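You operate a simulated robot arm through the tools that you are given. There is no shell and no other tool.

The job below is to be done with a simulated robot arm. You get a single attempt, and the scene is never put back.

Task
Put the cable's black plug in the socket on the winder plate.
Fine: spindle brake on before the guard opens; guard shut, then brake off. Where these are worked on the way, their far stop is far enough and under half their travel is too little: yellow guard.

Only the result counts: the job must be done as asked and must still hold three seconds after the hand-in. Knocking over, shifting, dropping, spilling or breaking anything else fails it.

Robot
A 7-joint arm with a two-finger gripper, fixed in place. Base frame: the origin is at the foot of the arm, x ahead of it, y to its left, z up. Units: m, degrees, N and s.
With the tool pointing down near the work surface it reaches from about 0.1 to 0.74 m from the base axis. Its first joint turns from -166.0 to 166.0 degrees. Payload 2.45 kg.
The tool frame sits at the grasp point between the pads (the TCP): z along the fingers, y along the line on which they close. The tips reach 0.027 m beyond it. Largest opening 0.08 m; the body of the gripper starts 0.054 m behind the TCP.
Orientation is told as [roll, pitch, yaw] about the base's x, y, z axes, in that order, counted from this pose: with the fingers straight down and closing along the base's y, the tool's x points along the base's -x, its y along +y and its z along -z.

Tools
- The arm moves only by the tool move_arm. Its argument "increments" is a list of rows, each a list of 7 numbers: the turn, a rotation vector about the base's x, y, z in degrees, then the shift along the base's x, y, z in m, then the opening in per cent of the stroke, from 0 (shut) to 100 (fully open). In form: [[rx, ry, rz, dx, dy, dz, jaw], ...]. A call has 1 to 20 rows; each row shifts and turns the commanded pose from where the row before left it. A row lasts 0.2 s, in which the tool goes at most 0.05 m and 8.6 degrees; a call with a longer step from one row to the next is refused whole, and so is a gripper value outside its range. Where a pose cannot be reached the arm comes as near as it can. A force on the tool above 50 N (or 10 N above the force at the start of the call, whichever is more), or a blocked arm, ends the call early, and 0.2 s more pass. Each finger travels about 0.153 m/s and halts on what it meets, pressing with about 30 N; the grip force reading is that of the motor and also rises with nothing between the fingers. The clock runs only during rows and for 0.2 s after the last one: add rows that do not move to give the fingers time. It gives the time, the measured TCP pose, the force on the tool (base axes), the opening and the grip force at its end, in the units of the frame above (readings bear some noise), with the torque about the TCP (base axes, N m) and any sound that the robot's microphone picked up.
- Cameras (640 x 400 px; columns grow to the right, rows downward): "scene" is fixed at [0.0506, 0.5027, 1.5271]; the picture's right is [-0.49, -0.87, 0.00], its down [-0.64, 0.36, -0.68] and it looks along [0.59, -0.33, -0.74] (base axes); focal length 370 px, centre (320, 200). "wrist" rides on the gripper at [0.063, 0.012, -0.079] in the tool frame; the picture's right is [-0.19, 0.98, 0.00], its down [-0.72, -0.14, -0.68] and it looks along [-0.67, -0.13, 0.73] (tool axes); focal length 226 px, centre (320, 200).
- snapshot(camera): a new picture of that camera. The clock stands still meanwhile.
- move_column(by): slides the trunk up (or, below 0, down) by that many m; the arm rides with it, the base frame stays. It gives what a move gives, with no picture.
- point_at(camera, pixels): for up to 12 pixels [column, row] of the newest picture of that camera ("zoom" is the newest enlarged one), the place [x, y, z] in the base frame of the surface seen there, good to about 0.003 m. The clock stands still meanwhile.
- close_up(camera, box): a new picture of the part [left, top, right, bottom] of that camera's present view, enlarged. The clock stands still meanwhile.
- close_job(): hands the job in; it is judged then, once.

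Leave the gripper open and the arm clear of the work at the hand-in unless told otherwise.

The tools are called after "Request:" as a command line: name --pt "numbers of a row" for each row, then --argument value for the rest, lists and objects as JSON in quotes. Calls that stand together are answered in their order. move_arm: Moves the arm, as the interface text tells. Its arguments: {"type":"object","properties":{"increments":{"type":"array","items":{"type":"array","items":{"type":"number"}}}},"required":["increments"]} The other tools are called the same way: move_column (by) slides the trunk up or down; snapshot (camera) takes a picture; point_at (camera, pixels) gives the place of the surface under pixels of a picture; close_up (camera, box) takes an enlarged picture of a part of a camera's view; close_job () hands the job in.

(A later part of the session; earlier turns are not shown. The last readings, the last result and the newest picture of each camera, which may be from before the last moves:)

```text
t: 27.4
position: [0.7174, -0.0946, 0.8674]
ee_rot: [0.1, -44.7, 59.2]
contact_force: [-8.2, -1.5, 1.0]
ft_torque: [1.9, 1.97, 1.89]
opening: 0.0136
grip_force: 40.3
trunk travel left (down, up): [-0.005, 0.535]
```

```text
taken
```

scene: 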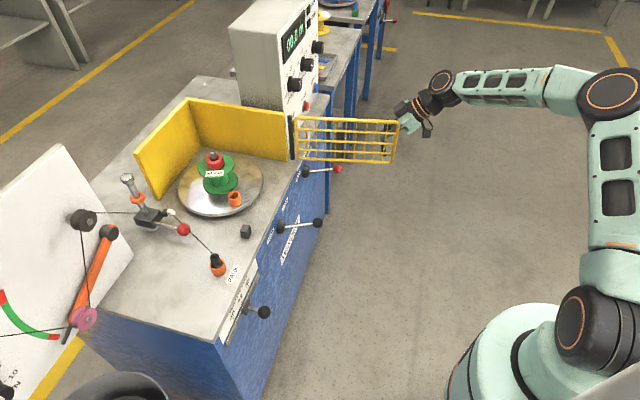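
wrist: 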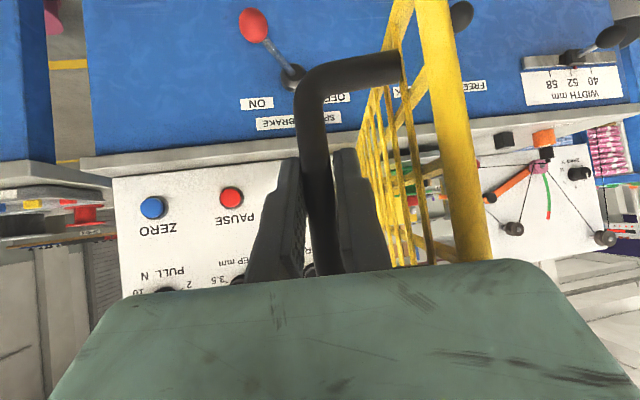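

About 103° open; the torque reading shows the gripper body is touching the guard frame, so this is as far as needed. I open the fingers partly (to ~3 cm so they don't hit the mesh), shift 4 mm off the mesh, and withdraw backward along the tool axis.

Request:
move_arm --pt "0 0 0 0 0 0 37" --pt "0 0 0 0 0 0 37" --pt "0 0 0 0.0034 -0.002 0 37" --pt "0 0 0 -0.0073 -0.012 0.014 37" --pt "0 0 0 -0.0073 -0.012 0.014 37" --pt "0 0 0 -0.011 -0.018 0.021 37" --pt "0 0 0 -0.011 -0.018 0.021 37" --pt "0 0 0 -0.011 -0.018 0.021 37"

Request:
snapshot --camera "scene"

Request:
snapshot --camera "wrist"

```text
t: 29.2
position: [0.6739, -0.1748, 0.9551]
ee_rot: [0.0, -44.8, 59.4]
contact_force: [-0.2, 0.7, -1.0]
ft_torque: [0.05, 0.02, 0.02]
opening: 0.0297
grip_force: 0.0
trunk travel left (down, up): [-0.005, 0.535]
```

```text
taken
```

scene: 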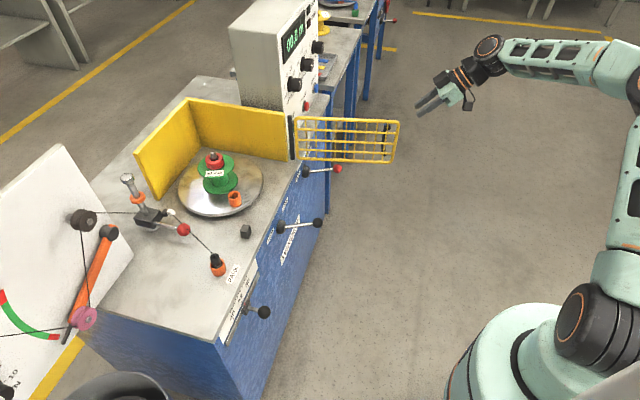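

```text
taken
```

wrist: 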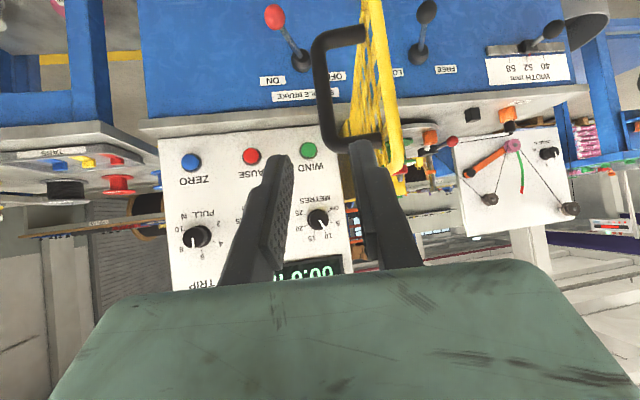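

Guard stays open, gripper is free. Now I retreat clear of the guard's free edge, then swing over to look at the PARK holder with the plug.

Request:
move_arm --pt "0 0 0 -0.04 0 0.02 50" --pt "0 0 0 -0.04 0 0.02 100" --pt "0 0 0 -0.04 0.01 0.01 100" --pt "0 0 0 -0.0122 0.0441 -0.0005 100" --pt "0 0 0 -0.0122 0.0441 -0.0005 100" --pt "0 0 -4 -0.0122 0.0441 -0.0005 100" --pt "0 0 -5 -0.0122 0.0441 -0.0005 100" --pt "-5.75 4.82 0 -0.0122 0.0441 -0.0005 100" --pt "-5.75 4.82 0 -0.0122 0.0441 -0.0005 100" --pt "-5.75 4.82 0 -0.0122 0.0441 -0.0005 100" --pt "0 0 0 -0.0122 0.0441 -0.0005 100" --pt "0 0 0 -0.0122 0.0441 -0.0005 100" --pt "0 0 0 -0.0122 0.0441 -0.0005 100" --pt "0 0 0 -0.0122 0.0441 -0.0005 100" --pt "0 0 0 0 0 0 100"

Request:
snapshot --camera "wrist"

Request:
snapshot --camera "scene"

```text
t: 32.4
position: [0.4234, 0.3204, 1.0007]
ee_rot: [0.4, -22.0, 50.1]
contact_force: [0.3, 0.4, -0.6]
ft_torque: [0.01, -0.03, -0.02]
opening: 0.0799
grip_force: 0.0
trunk travel left (down, up): [-0.005, 0.535]
```

```text
taken
```

wrist: 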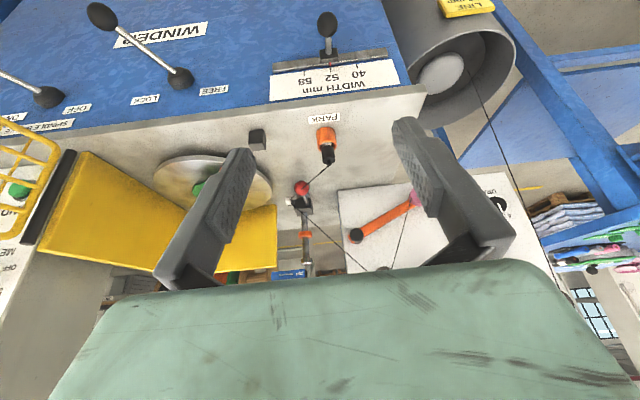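

```text
taken
```

scene: 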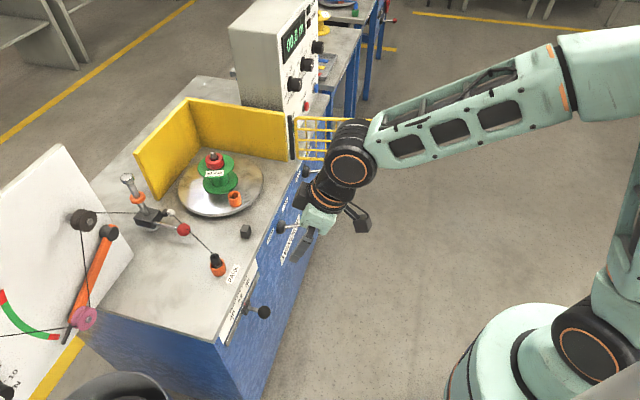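

Now zooms on the plug, the cable route, and the orange cup on the plate.

Request:
close_up --camera "wrist" --box '[240, 100, 400, 220]'

Request:
close_up --camera "scene" --box '[195, 230, 251, 290]'

Request:
close_up --camera "scene" --box '[180, 140, 270, 220]'

Request:
close_up --camera "scene" --box '[0, 160, 240, 350]'

```text
3.33 times, centred on (320, 160) of wrist
```

zoom: 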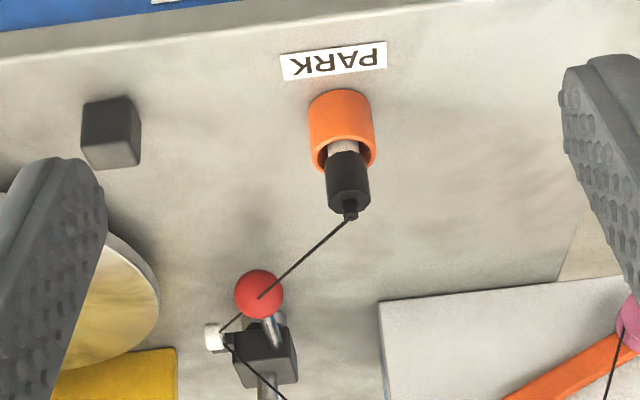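

```text
6.67 times, centred on (223, 260) of scene
```

zoom: 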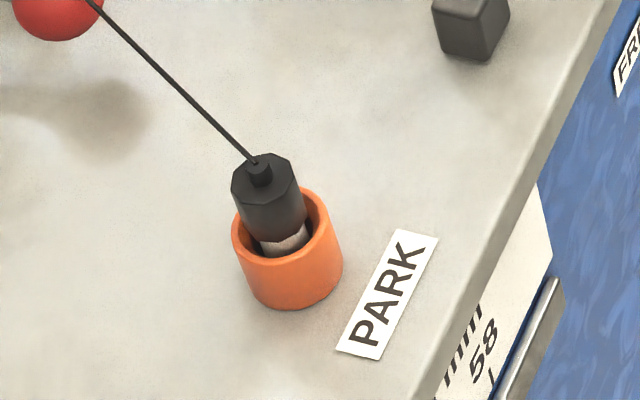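

```text
5.00 times, centred on (225, 180) of scene
```

zoom: 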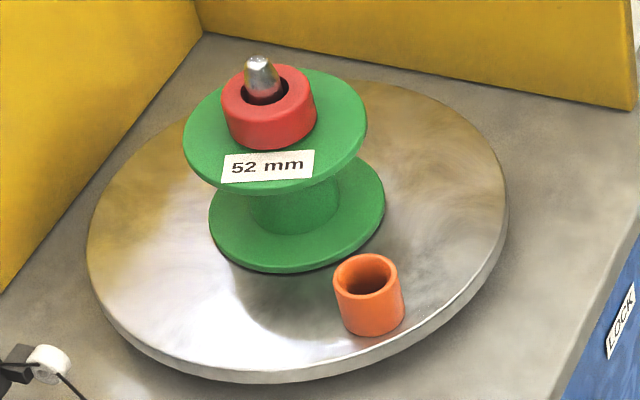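

```text
2.11 times, centred on (120, 255) of scene
```

zoom: 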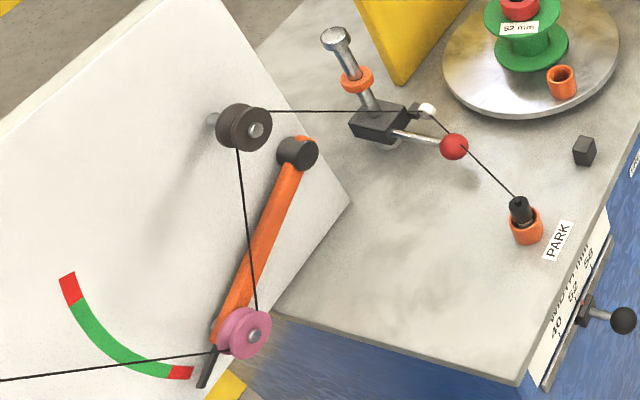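

The plug: black body above, grey tip in the orange PARK cup, cable leaving the top toward the roller. I'll measure the plug and both cups precisely.

Request:
close_up --camera "scene" --box '[195, 230, 251, 290]'

Request:
point_at --camera "zoom" --pixels '[[258, 168], [268, 200], [240, 205], [295, 200], [280, 170], [245, 180], [275, 230], [285, 244], [330, 230], [240, 235], [290, 280], [315, 200]]'

Request:
close_up --camera "wrist" --box '[280, 110, 370, 180]'

Request:
point_at --camera "zoom" --pixels '[[335, 190], [335, 240], [330, 290], [345, 330], [355, 360], [345, 400], [310, 330], [370, 330], [335, 150]]'

```text
6.67 times, centred on (223, 260) of scene
```

zoom: 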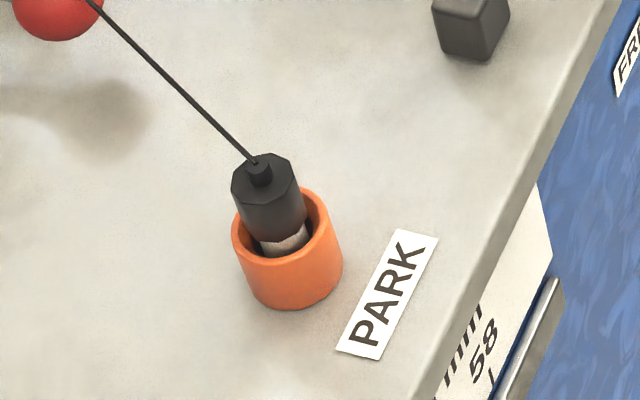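

```text
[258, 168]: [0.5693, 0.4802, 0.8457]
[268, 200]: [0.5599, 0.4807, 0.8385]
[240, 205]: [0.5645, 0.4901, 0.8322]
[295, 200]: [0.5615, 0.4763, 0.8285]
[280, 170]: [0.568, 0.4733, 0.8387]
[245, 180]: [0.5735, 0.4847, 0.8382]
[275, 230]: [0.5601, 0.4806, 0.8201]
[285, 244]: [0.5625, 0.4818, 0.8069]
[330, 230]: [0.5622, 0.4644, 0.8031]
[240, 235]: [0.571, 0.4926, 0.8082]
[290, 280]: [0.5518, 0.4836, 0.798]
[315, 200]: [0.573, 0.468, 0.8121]
```

```text
5.71 times, centred on (325, 145) of wrist
```

zoom: 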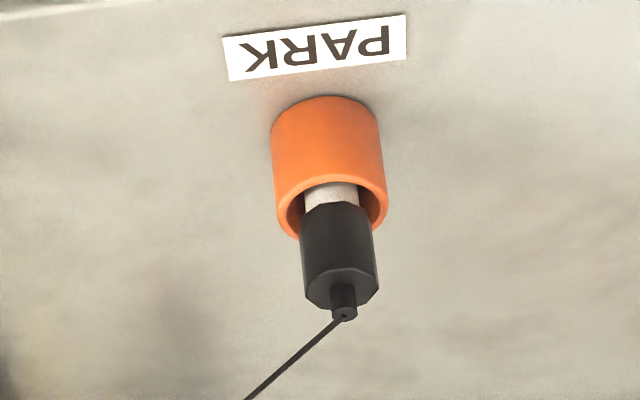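

```text
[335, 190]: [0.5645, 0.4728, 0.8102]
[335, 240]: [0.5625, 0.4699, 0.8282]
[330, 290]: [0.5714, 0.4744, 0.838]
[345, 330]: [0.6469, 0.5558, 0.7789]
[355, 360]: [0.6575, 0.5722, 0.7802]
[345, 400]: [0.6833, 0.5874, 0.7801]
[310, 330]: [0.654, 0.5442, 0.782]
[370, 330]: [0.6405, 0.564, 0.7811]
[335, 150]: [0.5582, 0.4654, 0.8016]
```

Plug axis about (0.571, 0.480), body z 0.813–0.838, diameter ~24 mm. Now measure the socket cup on the plate.

Request:
close_up --camera "scene" --box '[215, 175, 259, 215]'

Request:
point_at --camera "zoom" --pixels '[[286, 220], [350, 215], [280, 250], [240, 260], [320, 300], [300, 340], [250, 330], [315, 200], [265, 205], [330, 260], [295, 225], [200, 330]]'

```text
10.00 times, centred on (237, 195) of scene
```

zoom: 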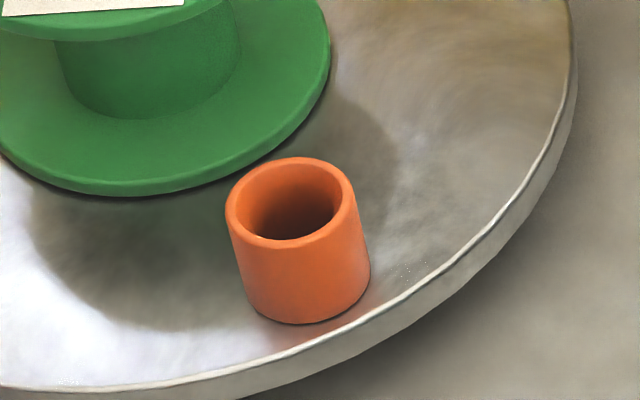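

```text
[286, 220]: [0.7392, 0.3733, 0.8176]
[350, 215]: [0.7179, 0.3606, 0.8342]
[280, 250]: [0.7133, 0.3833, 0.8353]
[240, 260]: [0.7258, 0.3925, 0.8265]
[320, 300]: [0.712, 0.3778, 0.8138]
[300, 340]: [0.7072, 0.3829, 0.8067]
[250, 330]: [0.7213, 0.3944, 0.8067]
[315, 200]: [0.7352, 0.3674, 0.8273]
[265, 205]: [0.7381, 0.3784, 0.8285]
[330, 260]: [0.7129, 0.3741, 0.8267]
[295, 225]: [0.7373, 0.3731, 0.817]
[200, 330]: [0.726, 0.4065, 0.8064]
```

Socket cup centre ≈ (0.7275, 0.3755), rim z ≈ 0.839, inner diameter ≈ 27 mm. I now go to a pre-grasp pose 8 cm behind/above the plug, heading 45.7°, tilt 45°, fingers open.

Request:
move_arm --pt "5.9 -4.95 0 0.0197 0.0218 -0.0208 100" --pt "5.9 -4.95 0 0.0197 0.0218 -0.0208 100" --pt "5.9 -4.95 0 0.0197 0.0218 -0.0208 100" --pt "0 0 -4.4 0.0197 0.0218 -0.0208 100" --pt "0 0 0 0.0195 0.0219 -0.0209 100" --pt "0 0 0 0 0 0 100"

Request:
snapshot --camera "wrist"

Request:
close_up --camera "scene" --box '[160, 180, 300, 290]'

```text
t: 33.8
position: [0.5193, 0.4318, 0.897]
ee_rot: [-0.2, -45.3, 46.1]
contact_force: [-0.2, 0.7, -0.6]
ft_torque: [0.02, -0.02, 0.0]
opening: 0.08
grip_force: 0.0
trunk travel left (down, up): [-0.005, 0.535]
```

```text
taken
```

wrist: 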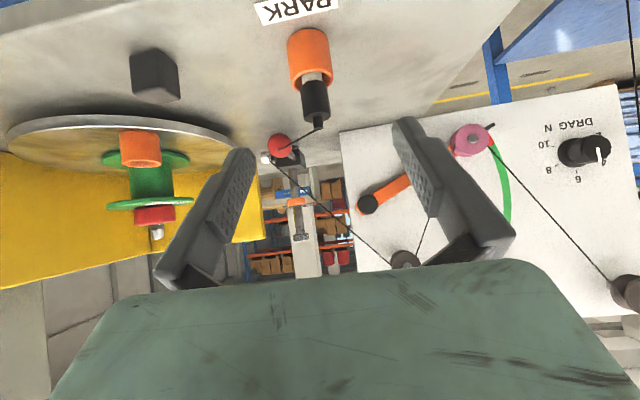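

```text
3.64 times, centred on (230, 235) of scene
```

zoom: 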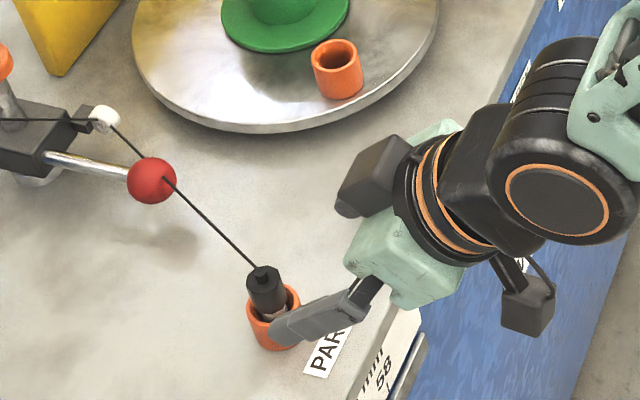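

I zoom in on the plug from this nearer view and re-measure it.

Request:
close_up --camera "wrist" --box '[270, 10, 366, 140]'

Request:
point_at --camera "wrist" --pixels '[[316, 92], [316, 100], [316, 108], [304, 100], [328, 100], [308, 60], [310, 40], [294, 60], [326, 60], [313, 75], [318, 118]]'

```text
3.08 times, centred on (318, 75) of wrist
```

zoom: 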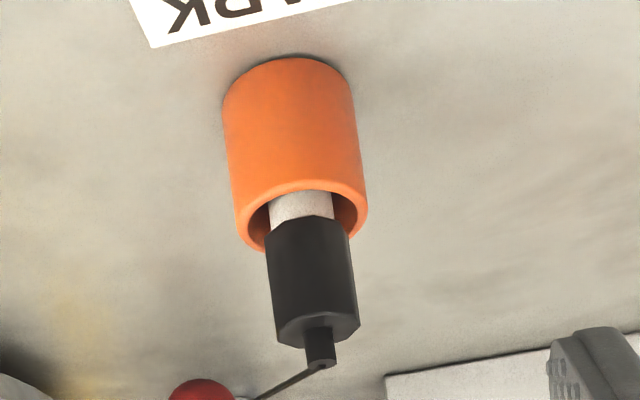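

```text
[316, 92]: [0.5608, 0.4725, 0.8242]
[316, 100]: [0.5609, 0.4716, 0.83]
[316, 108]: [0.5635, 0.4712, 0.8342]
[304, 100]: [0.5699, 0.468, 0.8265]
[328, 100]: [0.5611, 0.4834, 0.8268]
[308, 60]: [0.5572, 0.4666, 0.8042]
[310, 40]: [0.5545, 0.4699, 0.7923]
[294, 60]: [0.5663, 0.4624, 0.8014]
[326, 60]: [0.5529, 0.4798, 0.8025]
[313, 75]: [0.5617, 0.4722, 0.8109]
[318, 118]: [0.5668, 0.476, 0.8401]
```

Plug axis refined to (0.570, 0.4795), body z 0.8135–0.8375. I do a null move to re-read the pose before the final approach.

Request:
move_arm --pt "0 0 0 0 0 0 100"

Request:
move_arm --pt "0 0 0 0 0 0 100"

```text
t: 34.2
position: [0.5187, 0.4317, 0.8967]
ee_rot: [-0.1, -45.3, 46.0]
contact_force: [-0.8, -0.1, -0.4]
ft_torque: [0.03, 0.03, 0.0]
opening: 0.08
grip_force: 0.2
trunk travel left (down, up): [-0.005, 0.535]
```

```text
t: 34.6
position: [0.5197, 0.4306, 0.8963]
ee_rot: [-0.1, -45.2, 46.1]
contact_force: [-0.1, 0.2, 0.3]
ft_torque: [0.01, 0.0, 0.01]
opening: 0.0803
grip_force: 0.0
trunk travel left (down, up): [-0.005, 0.535]
```

Average pose (0.5192, 0.4314, 0.8967). I advance with open fingers to the grasp pose (0.5603, 0.4695, 0.840), then look before closing.

Request:
move_arm --pt "0 0 0 0.0103 0.0095 -0.0142 100" --pt "0 0 0 0.0103 0.0095 -0.0142 100" --pt "0 0 0 0.0103 0.0095 -0.0142 100" --pt "0 0 0 0.0102 0.0096 -0.0141 100" --pt "0 0 0 0 0 0 100"

Request:
snapshot --camera "wrist"

Request:
close_up --camera "scene" --box '[170, 200, 290, 290]'

```text
t: 35.8
position: [0.559, 0.4688, 0.8401]
ee_rot: [0.0, -45.3, 46.1]
contact_force: [-0.2, 0.4, -0.1]
ft_torque: [0.01, -0.01, 0.0]
opening: 0.0801
grip_force: 0.0
trunk travel left (down, up): [-0.005, 0.535]
```

```text
taken
```

wrist: 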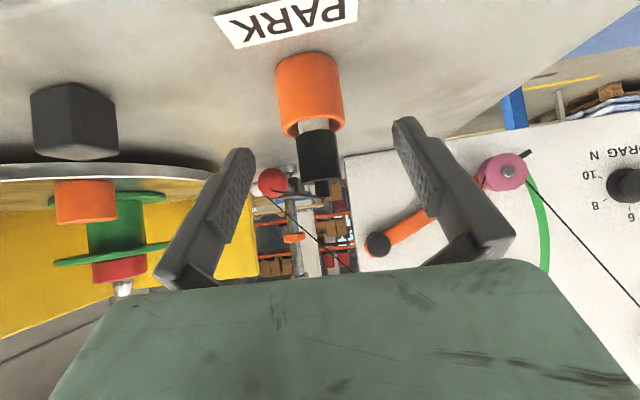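

```text
4.44 times, centred on (230, 245) of scene
```

zoom: 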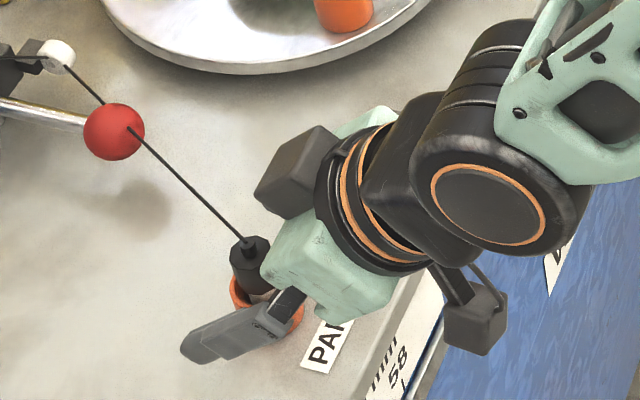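

The plug sits centred between the fingertips (black body at (318,155)). I close the gripper on it.

Request:
move_arm --pt "0 0 0 0 0 0 50" --pt "0 0 0 0 0 0 25" --pt "0 0 0 0 0 0 0" --pt "0 0 0 0 0 0 0" --pt "0 0 0 0 0 0 0"

Request:
snapshot --camera "wrist"

Request:
close_up --camera "scene" --box '[170, 200, 290, 290]'

```text
t: 37.0
position: [0.559, 0.468, 0.8416]
ee_rot: [-0.1, -45.3, 46.1]
contact_force: [0.4, 0.5, -1.6]
ft_torque: [0.0, -0.03, -0.02]
opening: 0.0184
grip_force: 29.8
trunk travel left (down, up): [-0.005, 0.535]
```

```text
taken
```

wrist: 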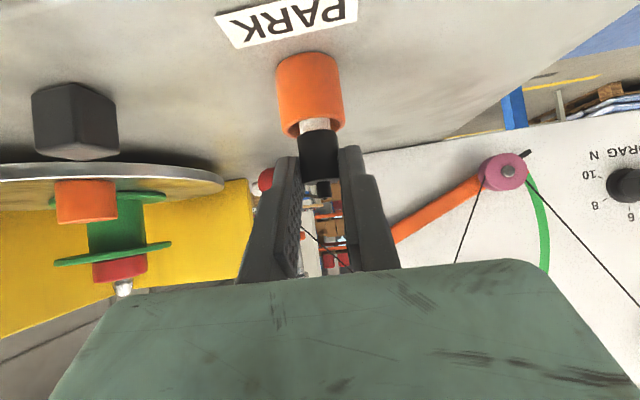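

```text
4.44 times, centred on (230, 245) of scene
```

zoom: 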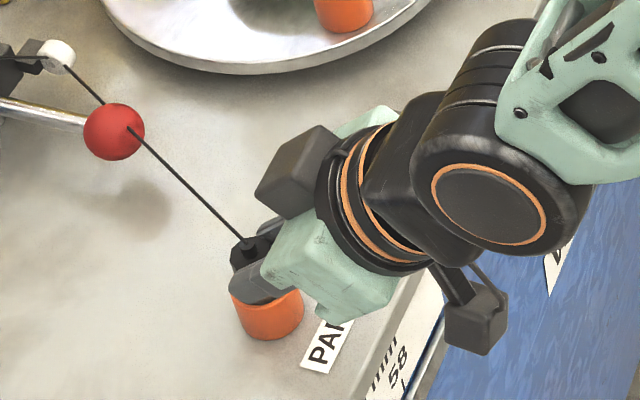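

Gripped at 18.4 mm, 30 N, no side force. I lift gently 3 cm and check that the plug comes along.

Request:
move_arm --pt "0 0 0 0 0 0.01 0" --pt "0 0 0 0 0 0.01 0" --pt "0 0 0 0 0 0.01 0" --pt "0 0 0 0 0 0 0"

Request:
snapshot --camera "wrist"

Request:
close_up --camera "scene" --box '[130, 180, 290, 300]'

```text
t: 38.0
position: [0.5602, 0.4686, 0.8715]
ee_rot: [-0.2, -45.3, 46.2]
contact_force: [0.3, 1.0, -0.1]
ft_torque: [-0.01, -0.01, -0.02]
opening: 0.0184
grip_force: 30.0
trunk travel left (down, up): [-0.005, 0.535]
```

```text
taken
```

wrist: 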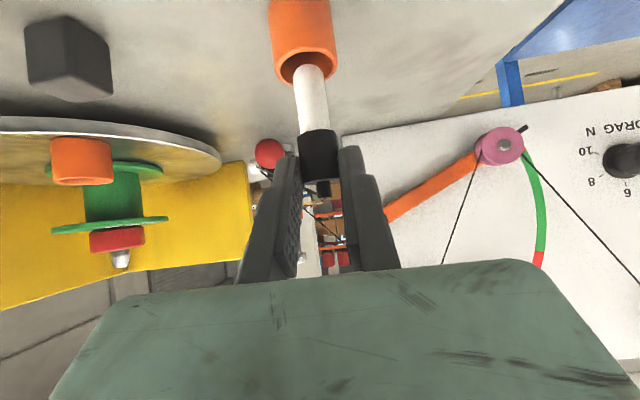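

```text
3.33 times, centred on (210, 240) of scene
```

zoom: 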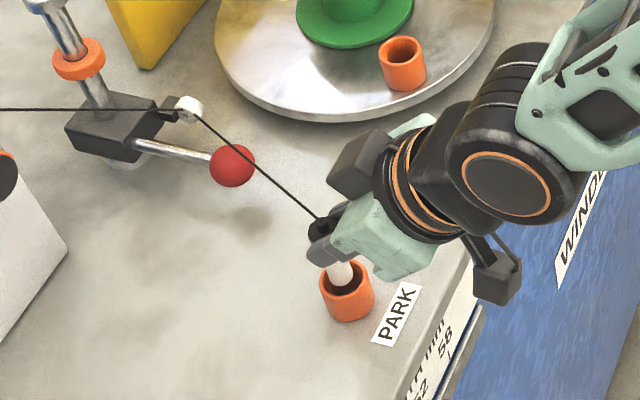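

The plug came along upright with the grey tip emerging. I lift another 4 cm so that the tip is fully out and above the socket's rim height.

Request:
move_arm --pt "0 0 0 0 0 0.013 0" --pt "0 0 0 0 0 0.013 0" --pt "0 0 0 0 0 0.014 0" --pt "0 0 0 0 0 0 0"

Request:
snapshot --camera "wrist"

Request:
snapshot --camera "scene"

Request:
close_up --camera "scene" --box '[190, 210, 270, 290]'

```text
t: 39.0
position: [0.56, 0.4679, 0.9116]
ee_rot: [-0.1, -45.3, 46.1]
contact_force: [-0.1, 0.5, -0.1]
ft_torque: [-0.01, 0.0, 0.0]
opening: 0.0186
grip_force: 30.2
trunk travel left (down, up): [-0.005, 0.535]
```

```text
taken
```

wrist: 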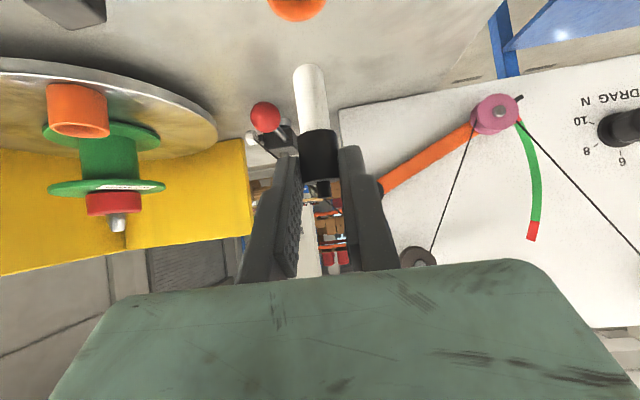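

```text
taken
```

scene: 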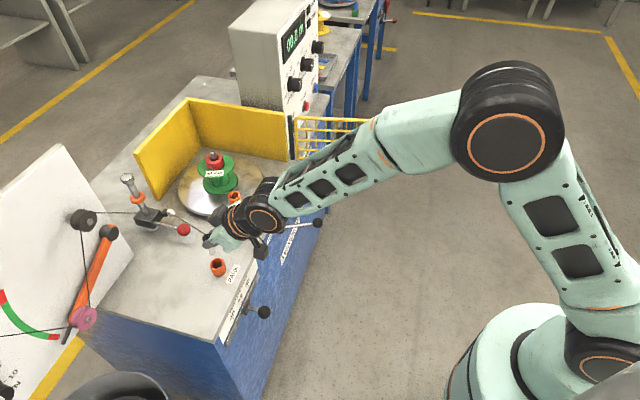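

```text
5.00 times, centred on (230, 250) of scene
```

zoom: 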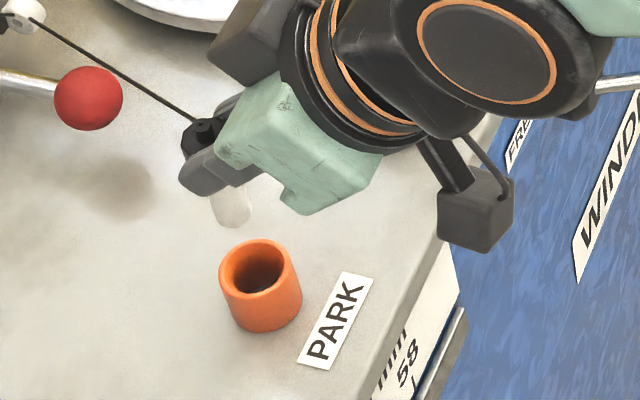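

I measure the plug in the grip: tip end near (308,67), tip mid (313,100), black body (318,150), and the socket cup seen at left (77,108).

Request:
point_at --camera "wrist" --pixels '[[307, 68], [309, 80], [313, 100], [315, 120], [318, 140], [320, 165], [298, 90], [322, 90], [304, 145], [332, 145]]'

Request:
close_up --camera "wrist" --box '[260, 50, 380, 200]'

Request:
close_up --camera "wrist" --box '[0, 50, 200, 250]'

Request:
point_at --camera "zoom" --pixels '[[250, 70], [255, 110], [225, 90], [300, 90], [255, 140], [215, 145], [300, 145], [260, 150], [255, 160], [120, 60], [400, 60]]'

```text
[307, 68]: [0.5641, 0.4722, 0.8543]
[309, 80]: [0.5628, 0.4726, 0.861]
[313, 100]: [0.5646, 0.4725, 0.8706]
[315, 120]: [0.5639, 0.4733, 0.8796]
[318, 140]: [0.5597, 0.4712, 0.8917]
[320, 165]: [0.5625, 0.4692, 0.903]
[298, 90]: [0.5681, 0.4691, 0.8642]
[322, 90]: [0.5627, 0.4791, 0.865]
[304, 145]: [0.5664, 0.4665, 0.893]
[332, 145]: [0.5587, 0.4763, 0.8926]
```

```text
2.67 times, centred on (320, 125) of wrist
```

zoom: 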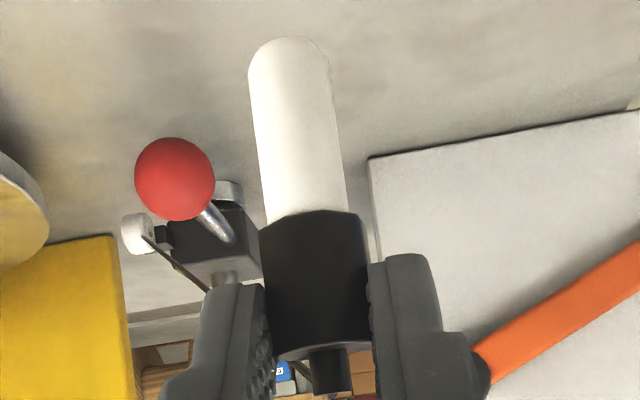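

```text
2.00 times, centred on (100, 150) of wrist
```

zoom: 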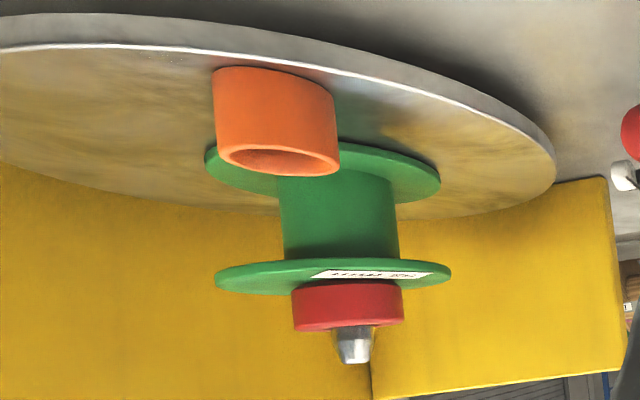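

```text
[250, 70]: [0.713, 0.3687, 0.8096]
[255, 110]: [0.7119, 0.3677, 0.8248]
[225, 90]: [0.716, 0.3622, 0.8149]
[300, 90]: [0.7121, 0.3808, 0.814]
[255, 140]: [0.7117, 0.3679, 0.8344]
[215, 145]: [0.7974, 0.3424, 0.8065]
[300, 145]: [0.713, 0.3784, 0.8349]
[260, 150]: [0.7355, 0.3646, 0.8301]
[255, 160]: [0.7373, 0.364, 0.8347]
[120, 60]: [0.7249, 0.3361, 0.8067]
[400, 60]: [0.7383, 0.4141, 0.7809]
```

Plug tip: axis at TCP+(0.0095, 0.009), end ≈ 0.060 below TCP. Socket centre (0.728, 0.375), rim 0.839. I move over the socket: TCP to (0.7185, 0.366, 0.925), keeping orientation.

Request:
move_arm --pt "0 0 0 0 0 0.0134 0" --pt "0 0 0 0.0198 -0.01275 0 0" --pt "0 0 0 0.0198 -0.01275 0 0" --pt "0 0 0 0.0198 -0.01275 0 0" --pt "0 0 0 0.0198 -0.01275 0 0" --pt "0 0 0 0.0198 -0.01275 0 0" --pt "0 0 0 0.0198 -0.01275 0 0" --pt "0 0 0 0.0198 -0.01275 0 0" --pt "0 0 0 0.0199 -0.01275 0 0" --pt "0 0 0 0 0 0 0"

Request:
snapshot --camera "wrist"

Request:
close_up --camera "scene" --box '[150, 140, 310, 260]'

```text
t: 41.2
position: [0.7189, 0.3682, 0.9244]
ee_rot: [-0.1, -45.3, 46.0]
contact_force: [0.3, 0.7, -0.7]
ft_torque: [-0.01, 0.05, 0.06]
opening: 0.0183
grip_force: 29.7
trunk travel left (down, up): [-0.005, 0.535]
```

```text
taken
```

wrist: 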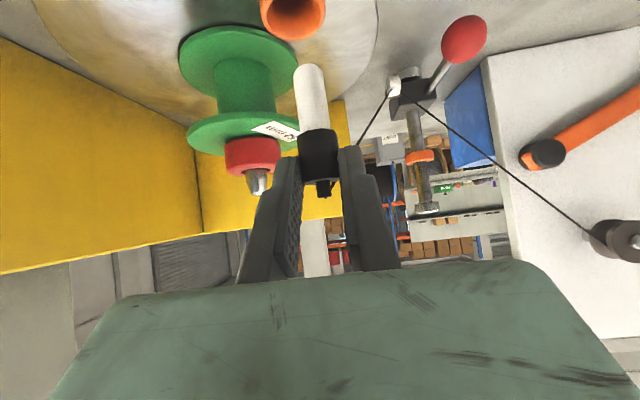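

```text
3.33 times, centred on (230, 200) of scene
```

zoom: 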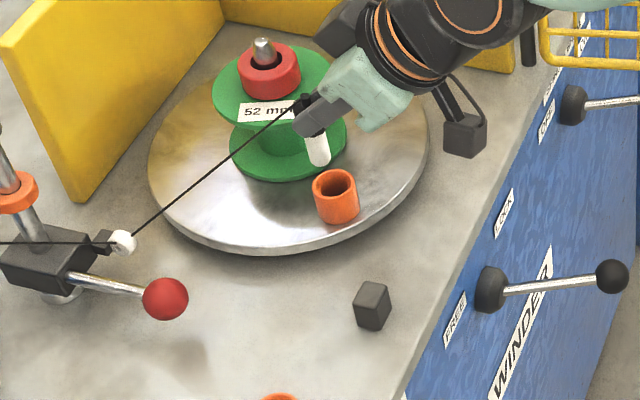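

The plug hangs near the socket. I measure tip and cup together in this view.

Request:
close_up --camera "wrist" --box '[245, 0, 365, 150]'

Request:
point_at --camera "wrist" --pixels '[[308, 72], [312, 95], [297, 90], [321, 90], [290, 4], [275, 8], [310, 8], [293, 37], [268, 20], [318, 25], [293, 20], [293, 30]]'

Request:
close_up --camera "scene" --box '[215, 160, 259, 215]'

Request:
point_at --camera "scene" --pixels '[[229, 189], [229, 185], [226, 186], [231, 185], [234, 194], [235, 203], [228, 196], [239, 194]]'

```text
2.67 times, centred on (305, 75) of wrist
```

zoom: 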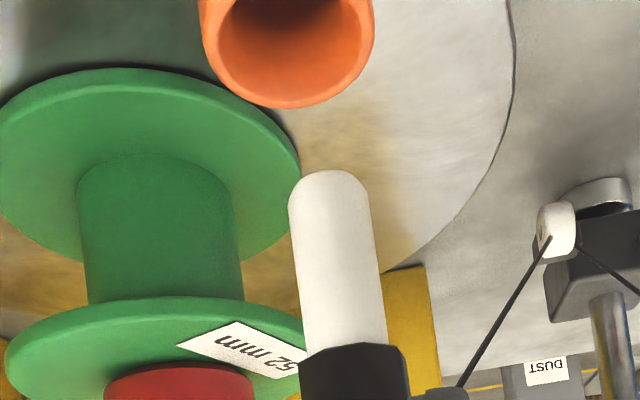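

```text
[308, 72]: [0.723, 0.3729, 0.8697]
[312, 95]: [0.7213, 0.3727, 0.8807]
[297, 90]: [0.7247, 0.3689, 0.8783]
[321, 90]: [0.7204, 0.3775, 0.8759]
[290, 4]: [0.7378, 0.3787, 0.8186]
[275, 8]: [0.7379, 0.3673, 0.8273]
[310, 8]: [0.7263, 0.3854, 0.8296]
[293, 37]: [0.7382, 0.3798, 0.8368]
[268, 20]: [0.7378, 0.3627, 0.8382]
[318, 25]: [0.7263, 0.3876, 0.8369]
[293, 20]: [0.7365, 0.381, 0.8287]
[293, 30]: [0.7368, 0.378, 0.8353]
```

```text
7.27 times, centred on (237, 188) of scene
```

zoom: 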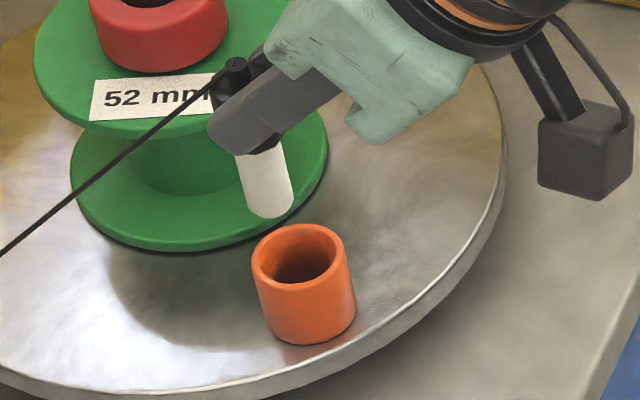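

```text
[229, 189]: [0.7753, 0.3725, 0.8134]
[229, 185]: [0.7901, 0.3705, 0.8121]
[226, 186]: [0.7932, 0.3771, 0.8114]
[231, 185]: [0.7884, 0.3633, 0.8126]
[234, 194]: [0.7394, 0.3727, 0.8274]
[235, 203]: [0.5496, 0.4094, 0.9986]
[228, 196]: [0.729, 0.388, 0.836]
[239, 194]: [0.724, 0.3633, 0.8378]
```

Tip axis ≈ (0.7275, 0.377), cup centre ≈ (0.7275, 0.375). I shift y by −2 mm, lower 2 cm (tip just above the rim) and look again.

Request:
move_arm --pt "0 0 0 0 -0.002 0 0" --pt "0 0 0 0 0 -0.01 0" --pt "0 0 0 0 0 -0.01 0" --pt "0 0 0 0 0 0 0"

Request:
close_up --camera "wrist" --box '[245, 0, 365, 150]'

Request:
close_up --camera "scene" --box '[215, 160, 259, 215]'

```text
t: 42.2
position: [0.7189, 0.3644, 0.9044]
ee_rot: [-0.1, -45.3, 46.1]
contact_force: [0.3, 0.0, 0.4]
ft_torque: [0.0, -0.01, 0.0]
opening: 0.0184
grip_force: 30.3
trunk travel left (down, up): [-0.005, 0.535]
```

```text
2.67 times, centred on (305, 75) of wrist
```

zoom: 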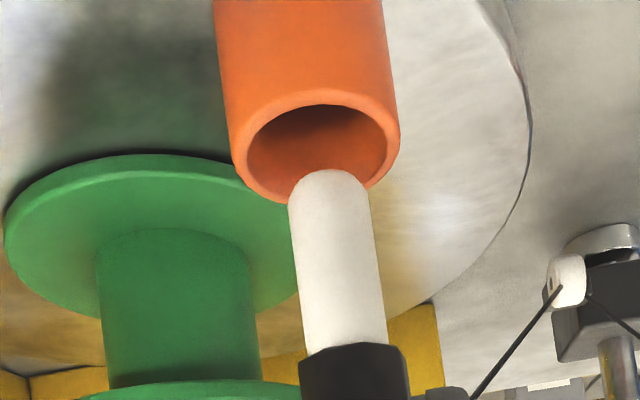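

```text
7.27 times, centred on (237, 188) of scene
```

zoom: 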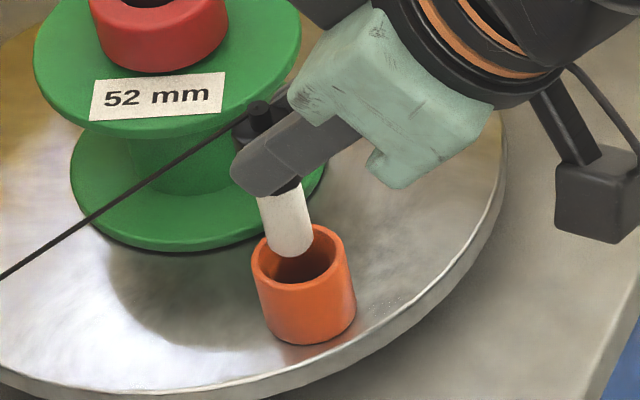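

The tip is just above the cup; both views show it about 3 mm toward +y of the cup centre. I correct y by −2.8 mm and lower 1.5 cm.

Request:
move_arm --pt "0 0 0 0.0003 -0.0028 0 0" --pt "0 0 0 0 0 -0.005 0" --pt "0 0 0 0 0 -0.005 0" --pt "0 0 0 0 0 -0.005 0" --pt "0 0 0 0 0 0 0"

Request:
close_up --camera "wrist" --box '[245, 0, 365, 150]'

Request:
close_up --camera "scene" --box '[215, 160, 259, 215]'

```text
t: 43.4
position: [0.7189, 0.3609, 0.8898]
ee_rot: [-0.3, -45.3, 46.1]
contact_force: [-0.1, 0.1, -0.4]
ft_torque: [0.02, 0.02, 0.03]
opening: 0.0182
grip_force: 29.3
trunk travel left (down, up): [-0.005, 0.535]
```

```text
2.67 times, centred on (305, 75) of wrist
```

zoom: 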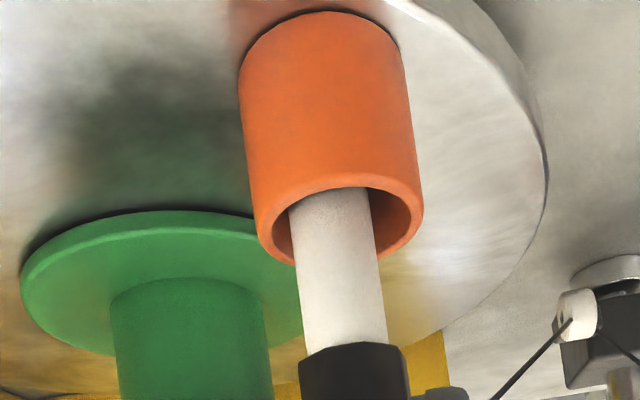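

```text
7.27 times, centred on (237, 188) of scene
```

zoom: 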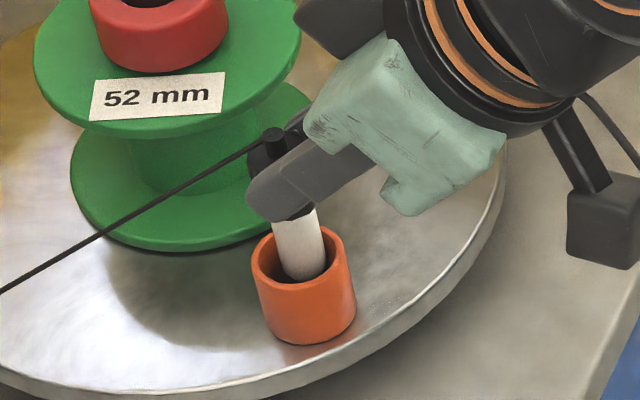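

The tip has entered the cup (about 9 mm below the rim), slightly off to one side. I trim by (−1.2, +0.8) mm and lower a further 1.9 cm.

Request:
move_arm --pt "0 0 0 -0.0012 0.0008 0 0" --pt "0 0 0 0 0 -0.005 0" --pt "0 0 0 0 0 -0.005 0" --pt "0 0 0 0 0 -0.005 0" --pt "0 0 0 0 0 -0.004 0" --pt "0 0 0 0 0 0 0"

Request:
close_up --camera "wrist" --box '[245, 0, 365, 150]'

Request:
close_up --camera "scene" --box '[215, 160, 259, 215]'

```text
t: 44.8
position: [0.7174, 0.3613, 0.8706]
ee_rot: [0.0, -45.4, 46.2]
contact_force: [-0.2, 0.7, -0.6]
ft_torque: [0.01, -0.04, -0.04]
opening: 0.0184
grip_force: 30.0
trunk travel left (down, up): [-0.005, 0.535]
```

```text
2.67 times, centred on (305, 75) of wrist
```

zoom: 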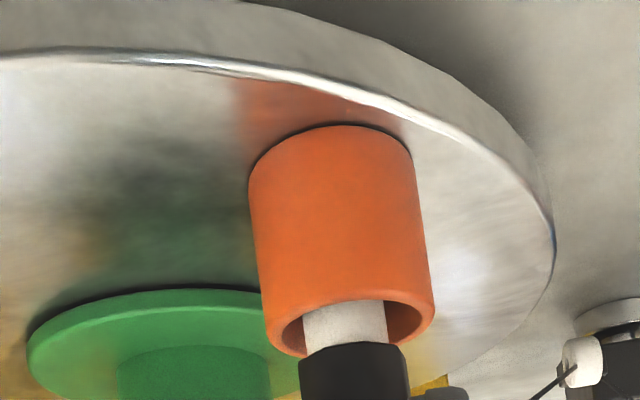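

```text
7.27 times, centred on (237, 188) of scene
```

zoom: 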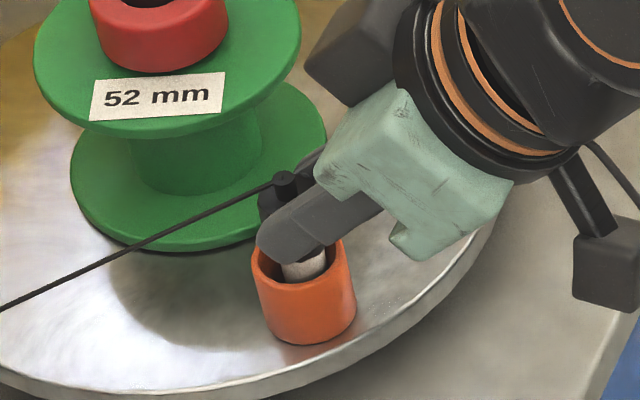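

Well inside now. Small steps down until it seats (expected at TCP z≈0.867).

Request:
move_arm --pt "0 0 0 -0.0006 0.0006 -0.0015 0" --pt "0 0 0 0 0 -0.0015 0" --pt "0 0 0 0 0 -0.0015 0" --pt "0 0 0 0 0 -0.001 0" --pt "0 0 0 0 0 0 0"

Request:
close_up --camera "wrist" --box '[245, 0, 365, 150]'

```text
t: 46.0
position: [0.7178, 0.3622, 0.8677]
ee_rot: [-0.2, -45.5, 46.0]
contact_force: [0.5, -0.4, 11.2]
ft_torque: [0.06, -0.17, -0.07]
opening: 0.0181
grip_force: 29.6
trunk travel left (down, up): [-0.005, 0.535]
```

```text
2.67 times, centred on (305, 75) of wrist
```

zoom: 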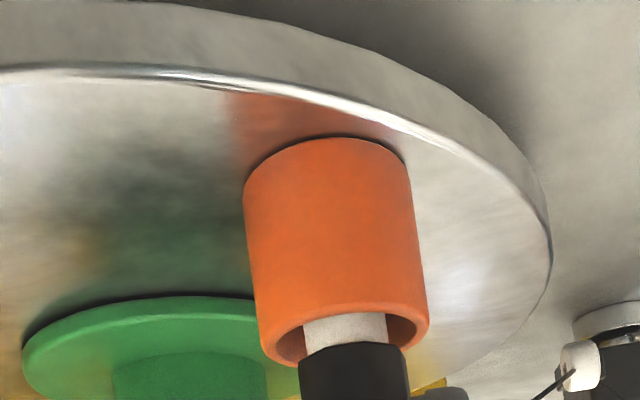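

Seated: 11 N upward at the expected depth. I press a touch more to be sure it has bottomed out.

Request:
move_arm --pt "0 0 0 0 0 -0.001 0" --pt "0 0 0 0 0 0 0"

Request:
close_up --camera "scene" --box '[150, 140, 310, 260]'

```text
t: 46.6
position: [0.7169, 0.3623, 0.8672]
ee_rot: [-0.2, -45.5, 46.2]
contact_force: [2.6, 2.6, 16.7]
ft_torque: [0.42, -0.31, 0.11]
opening: 0.0183
grip_force: 29.4
trunk travel left (down, up): [-0.005, 0.535]
```

```text
3.33 times, centred on (230, 200) of scene
```

zoom: 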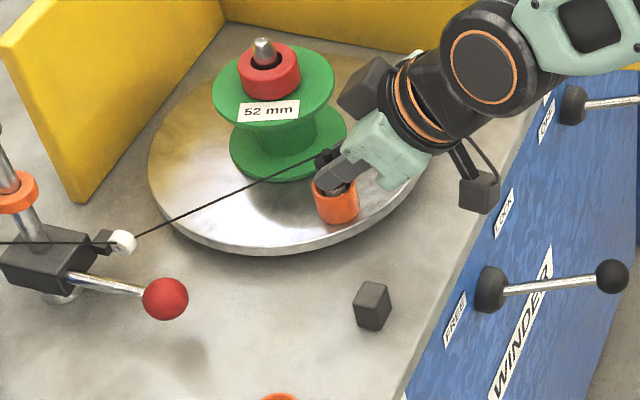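

Firmly bottomed (≈17 N). I release: ease 1 mm up, open to 4 cm, wait, then retreat back along the tool axis slowly.

Request:
move_arm --pt "0 0 0 0 0 0.001 0" --pt "0 0 0 0 0 0 30" --pt "0 0 0 0 0 0 50" --pt "0 0 0 0 0 0 50" --pt "0 0 0 0 0 0 50"

Request:
snapshot --camera "wrist"

Request:
close_up --camera "scene" --box '[205, 150, 269, 215]'

```text
t: 47.8
position: [0.7164, 0.3628, 0.8648]
ee_rot: [0.0, -45.2, 46.1]
contact_force: [-0.2, -0.4, -0.2]
ft_torque: [0.02, 0.03, 0.0]
opening: 0.0403
grip_force: 0.1
trunk travel left (down, up): [-0.005, 0.535]
```

```text
taken
```

wrist: 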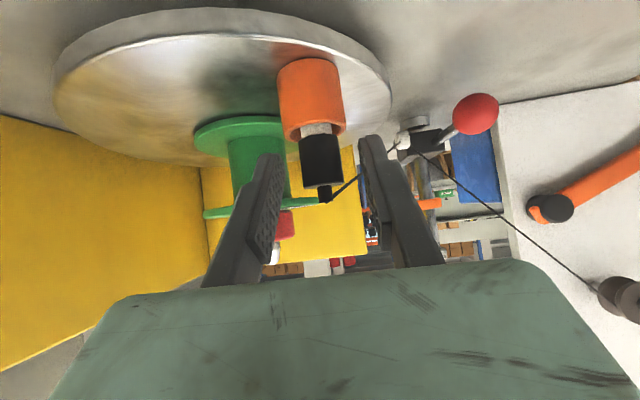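

```text
6.15 times, centred on (237, 182) of scene
```

zoom: 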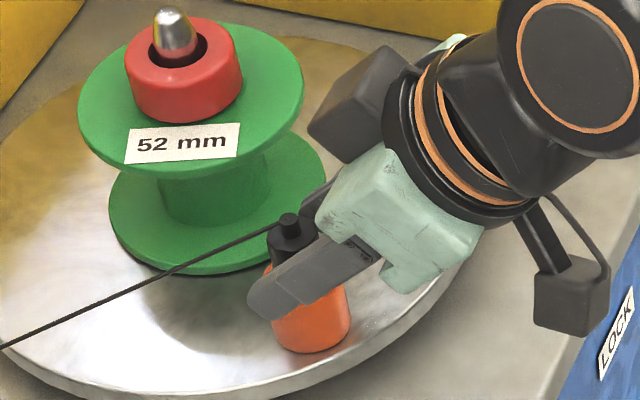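

The plug stays standing in the socket cup. I withdraw along the tool axis (back and up).

Request:
move_arm --pt "0 0 0 -0.005 -0.0051 0.007 50" --pt "0 0 0 -0.0099 -0.0101 0.0141 50" --pt "0 0 0 -0.0148 -0.0152 0.0212 50" --pt "0 0 0 -0.0198 -0.0202 0.0283 50" --pt "0 0 0 -0.0198 -0.0202 0.0283 50" --pt "0 0 0 -0.025 -0.025 0.01 50" --pt "0 0 0 0 0 0 50"

Request:
snapshot --camera "wrist"

Request:
snapshot --camera "scene"

Request:
close_up --camera "scene" --box '[205, 150, 269, 215]'

```text
t: 49.4
position: [0.6226, 0.2645, 0.9722]
ee_rot: [-0.2, -45.3, 46.1]
contact_force: [-0.5, -0.3, -1.3]
ft_torque: [0.02, -0.02, -0.01]
opening: 0.04
grip_force: 0.1
trunk travel left (down, up): [-0.005, 0.535]
```

```text
taken
```

wrist: 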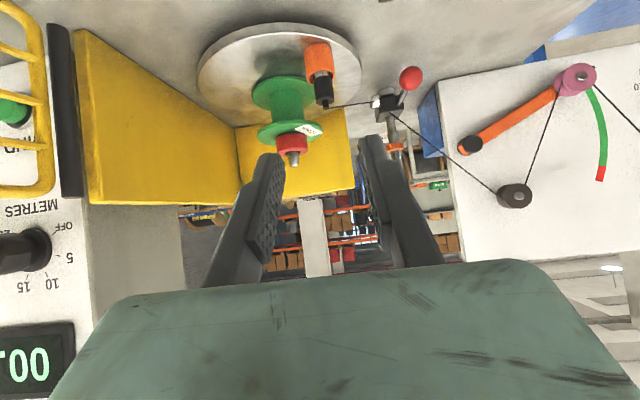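

```text
taken
```

scene: 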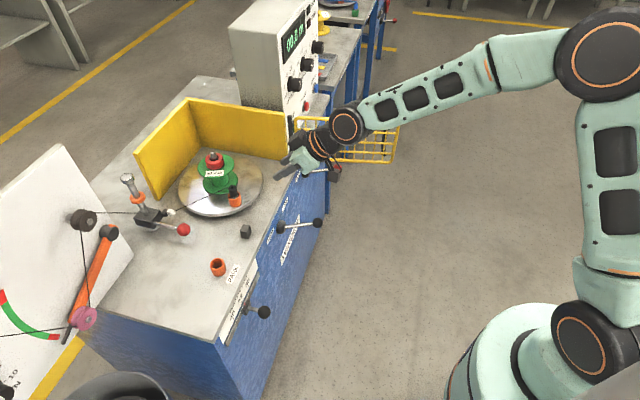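

```text
6.15 times, centred on (237, 182) of scene
```

zoom: 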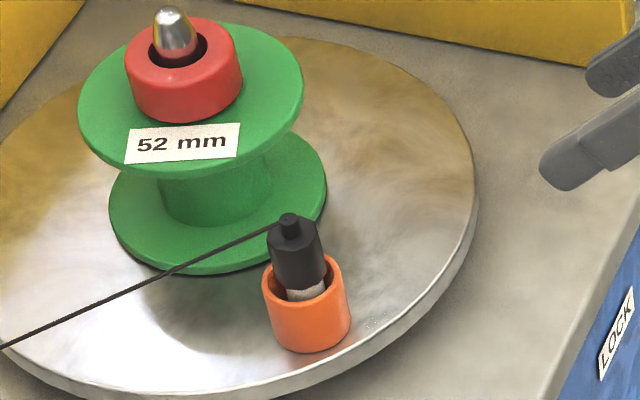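

The plug stands upright in the socket, cable clear. Next: shut the guard. I go around its free edge back to the earlier withdrawal point (0.674, −0.175, 0.955), yaw 59°, fingers at 3 cm opening.

Request:
move_arm --pt "0 0 0 -0.0245 -0.0329 0.0056 37" --pt "0 0 0 -0.0245 -0.0329 0.0056 37" --pt "0 0 0 -0.0245 -0.0329 0.0056 37" --pt "0 0 0 -0.0245 -0.0329 0.0056 37" --pt "0 0 0 -0.0245 -0.0329 0.0056 37" --pt "0 0 0 0.0067 -0.045 0 37" --pt "0 0 0 0.0067 -0.045 0 37" --pt "0 0 0 0.0067 -0.045 0 37" --pt "0 0 4.3 0.0067 -0.045 0 37" --pt "0 0 4.5 0.0067 -0.045 0 37" --pt "0 0 4.5 0.0067 -0.045 0 37" --pt "0 0 0 0 0 0 37"

Request:
snapshot --camera "scene"

Request:
snapshot --camera "wrist"

```text
t: 52.0
position: [0.5396, -0.1682, 1.001]
ee_rot: [0.0, -45.3, 59.3]
contact_force: [0.0, 0.4, -0.6]
ft_torque: [0.06, 0.06, -0.03]
opening: 0.0297
grip_force: 0.0
trunk travel left (down, up): [-0.005, 0.535]
```

```text
taken
```

scene: 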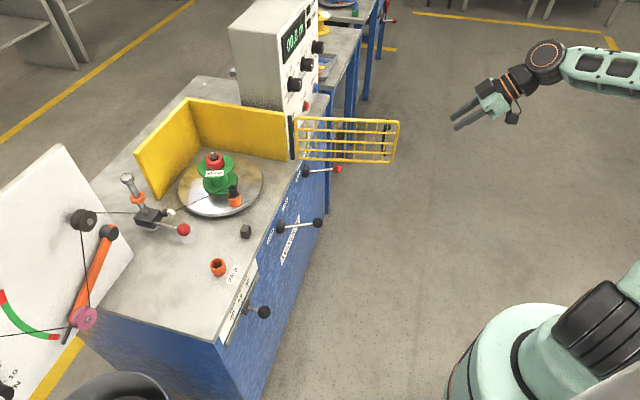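

```text
taken
```

wrist: 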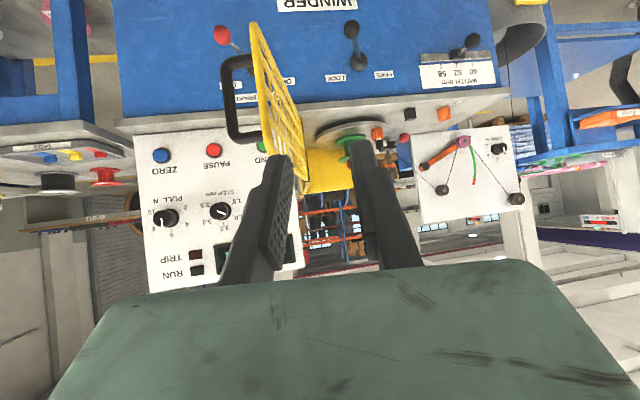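

The guard is still at the same open angle. I measure the handle bar (around (231,105)) and the guard's free edge here.

Request:
close_up --camera "wrist" --box '[190, 10, 320, 170]'

Request:
point_at --camera "wrist" --pixels '[[229, 80], [230, 95], [230, 110], [231, 125], [240, 62], [245, 138], [255, 60], [268, 120], [275, 140]]'

```text
2.50 times, centred on (255, 90) of wrist
```

zoom: 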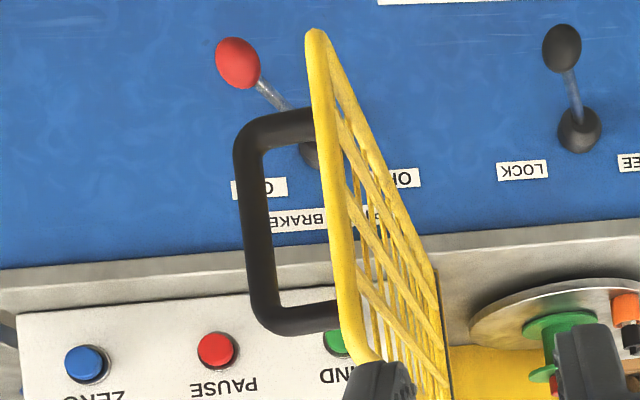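

```text
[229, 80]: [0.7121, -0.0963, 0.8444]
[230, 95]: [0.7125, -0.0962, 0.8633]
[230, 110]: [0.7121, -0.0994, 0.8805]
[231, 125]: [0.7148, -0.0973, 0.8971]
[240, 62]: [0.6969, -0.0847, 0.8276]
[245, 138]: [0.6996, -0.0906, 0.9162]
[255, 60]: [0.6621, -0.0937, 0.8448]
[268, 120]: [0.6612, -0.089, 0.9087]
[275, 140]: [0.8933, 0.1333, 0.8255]
```

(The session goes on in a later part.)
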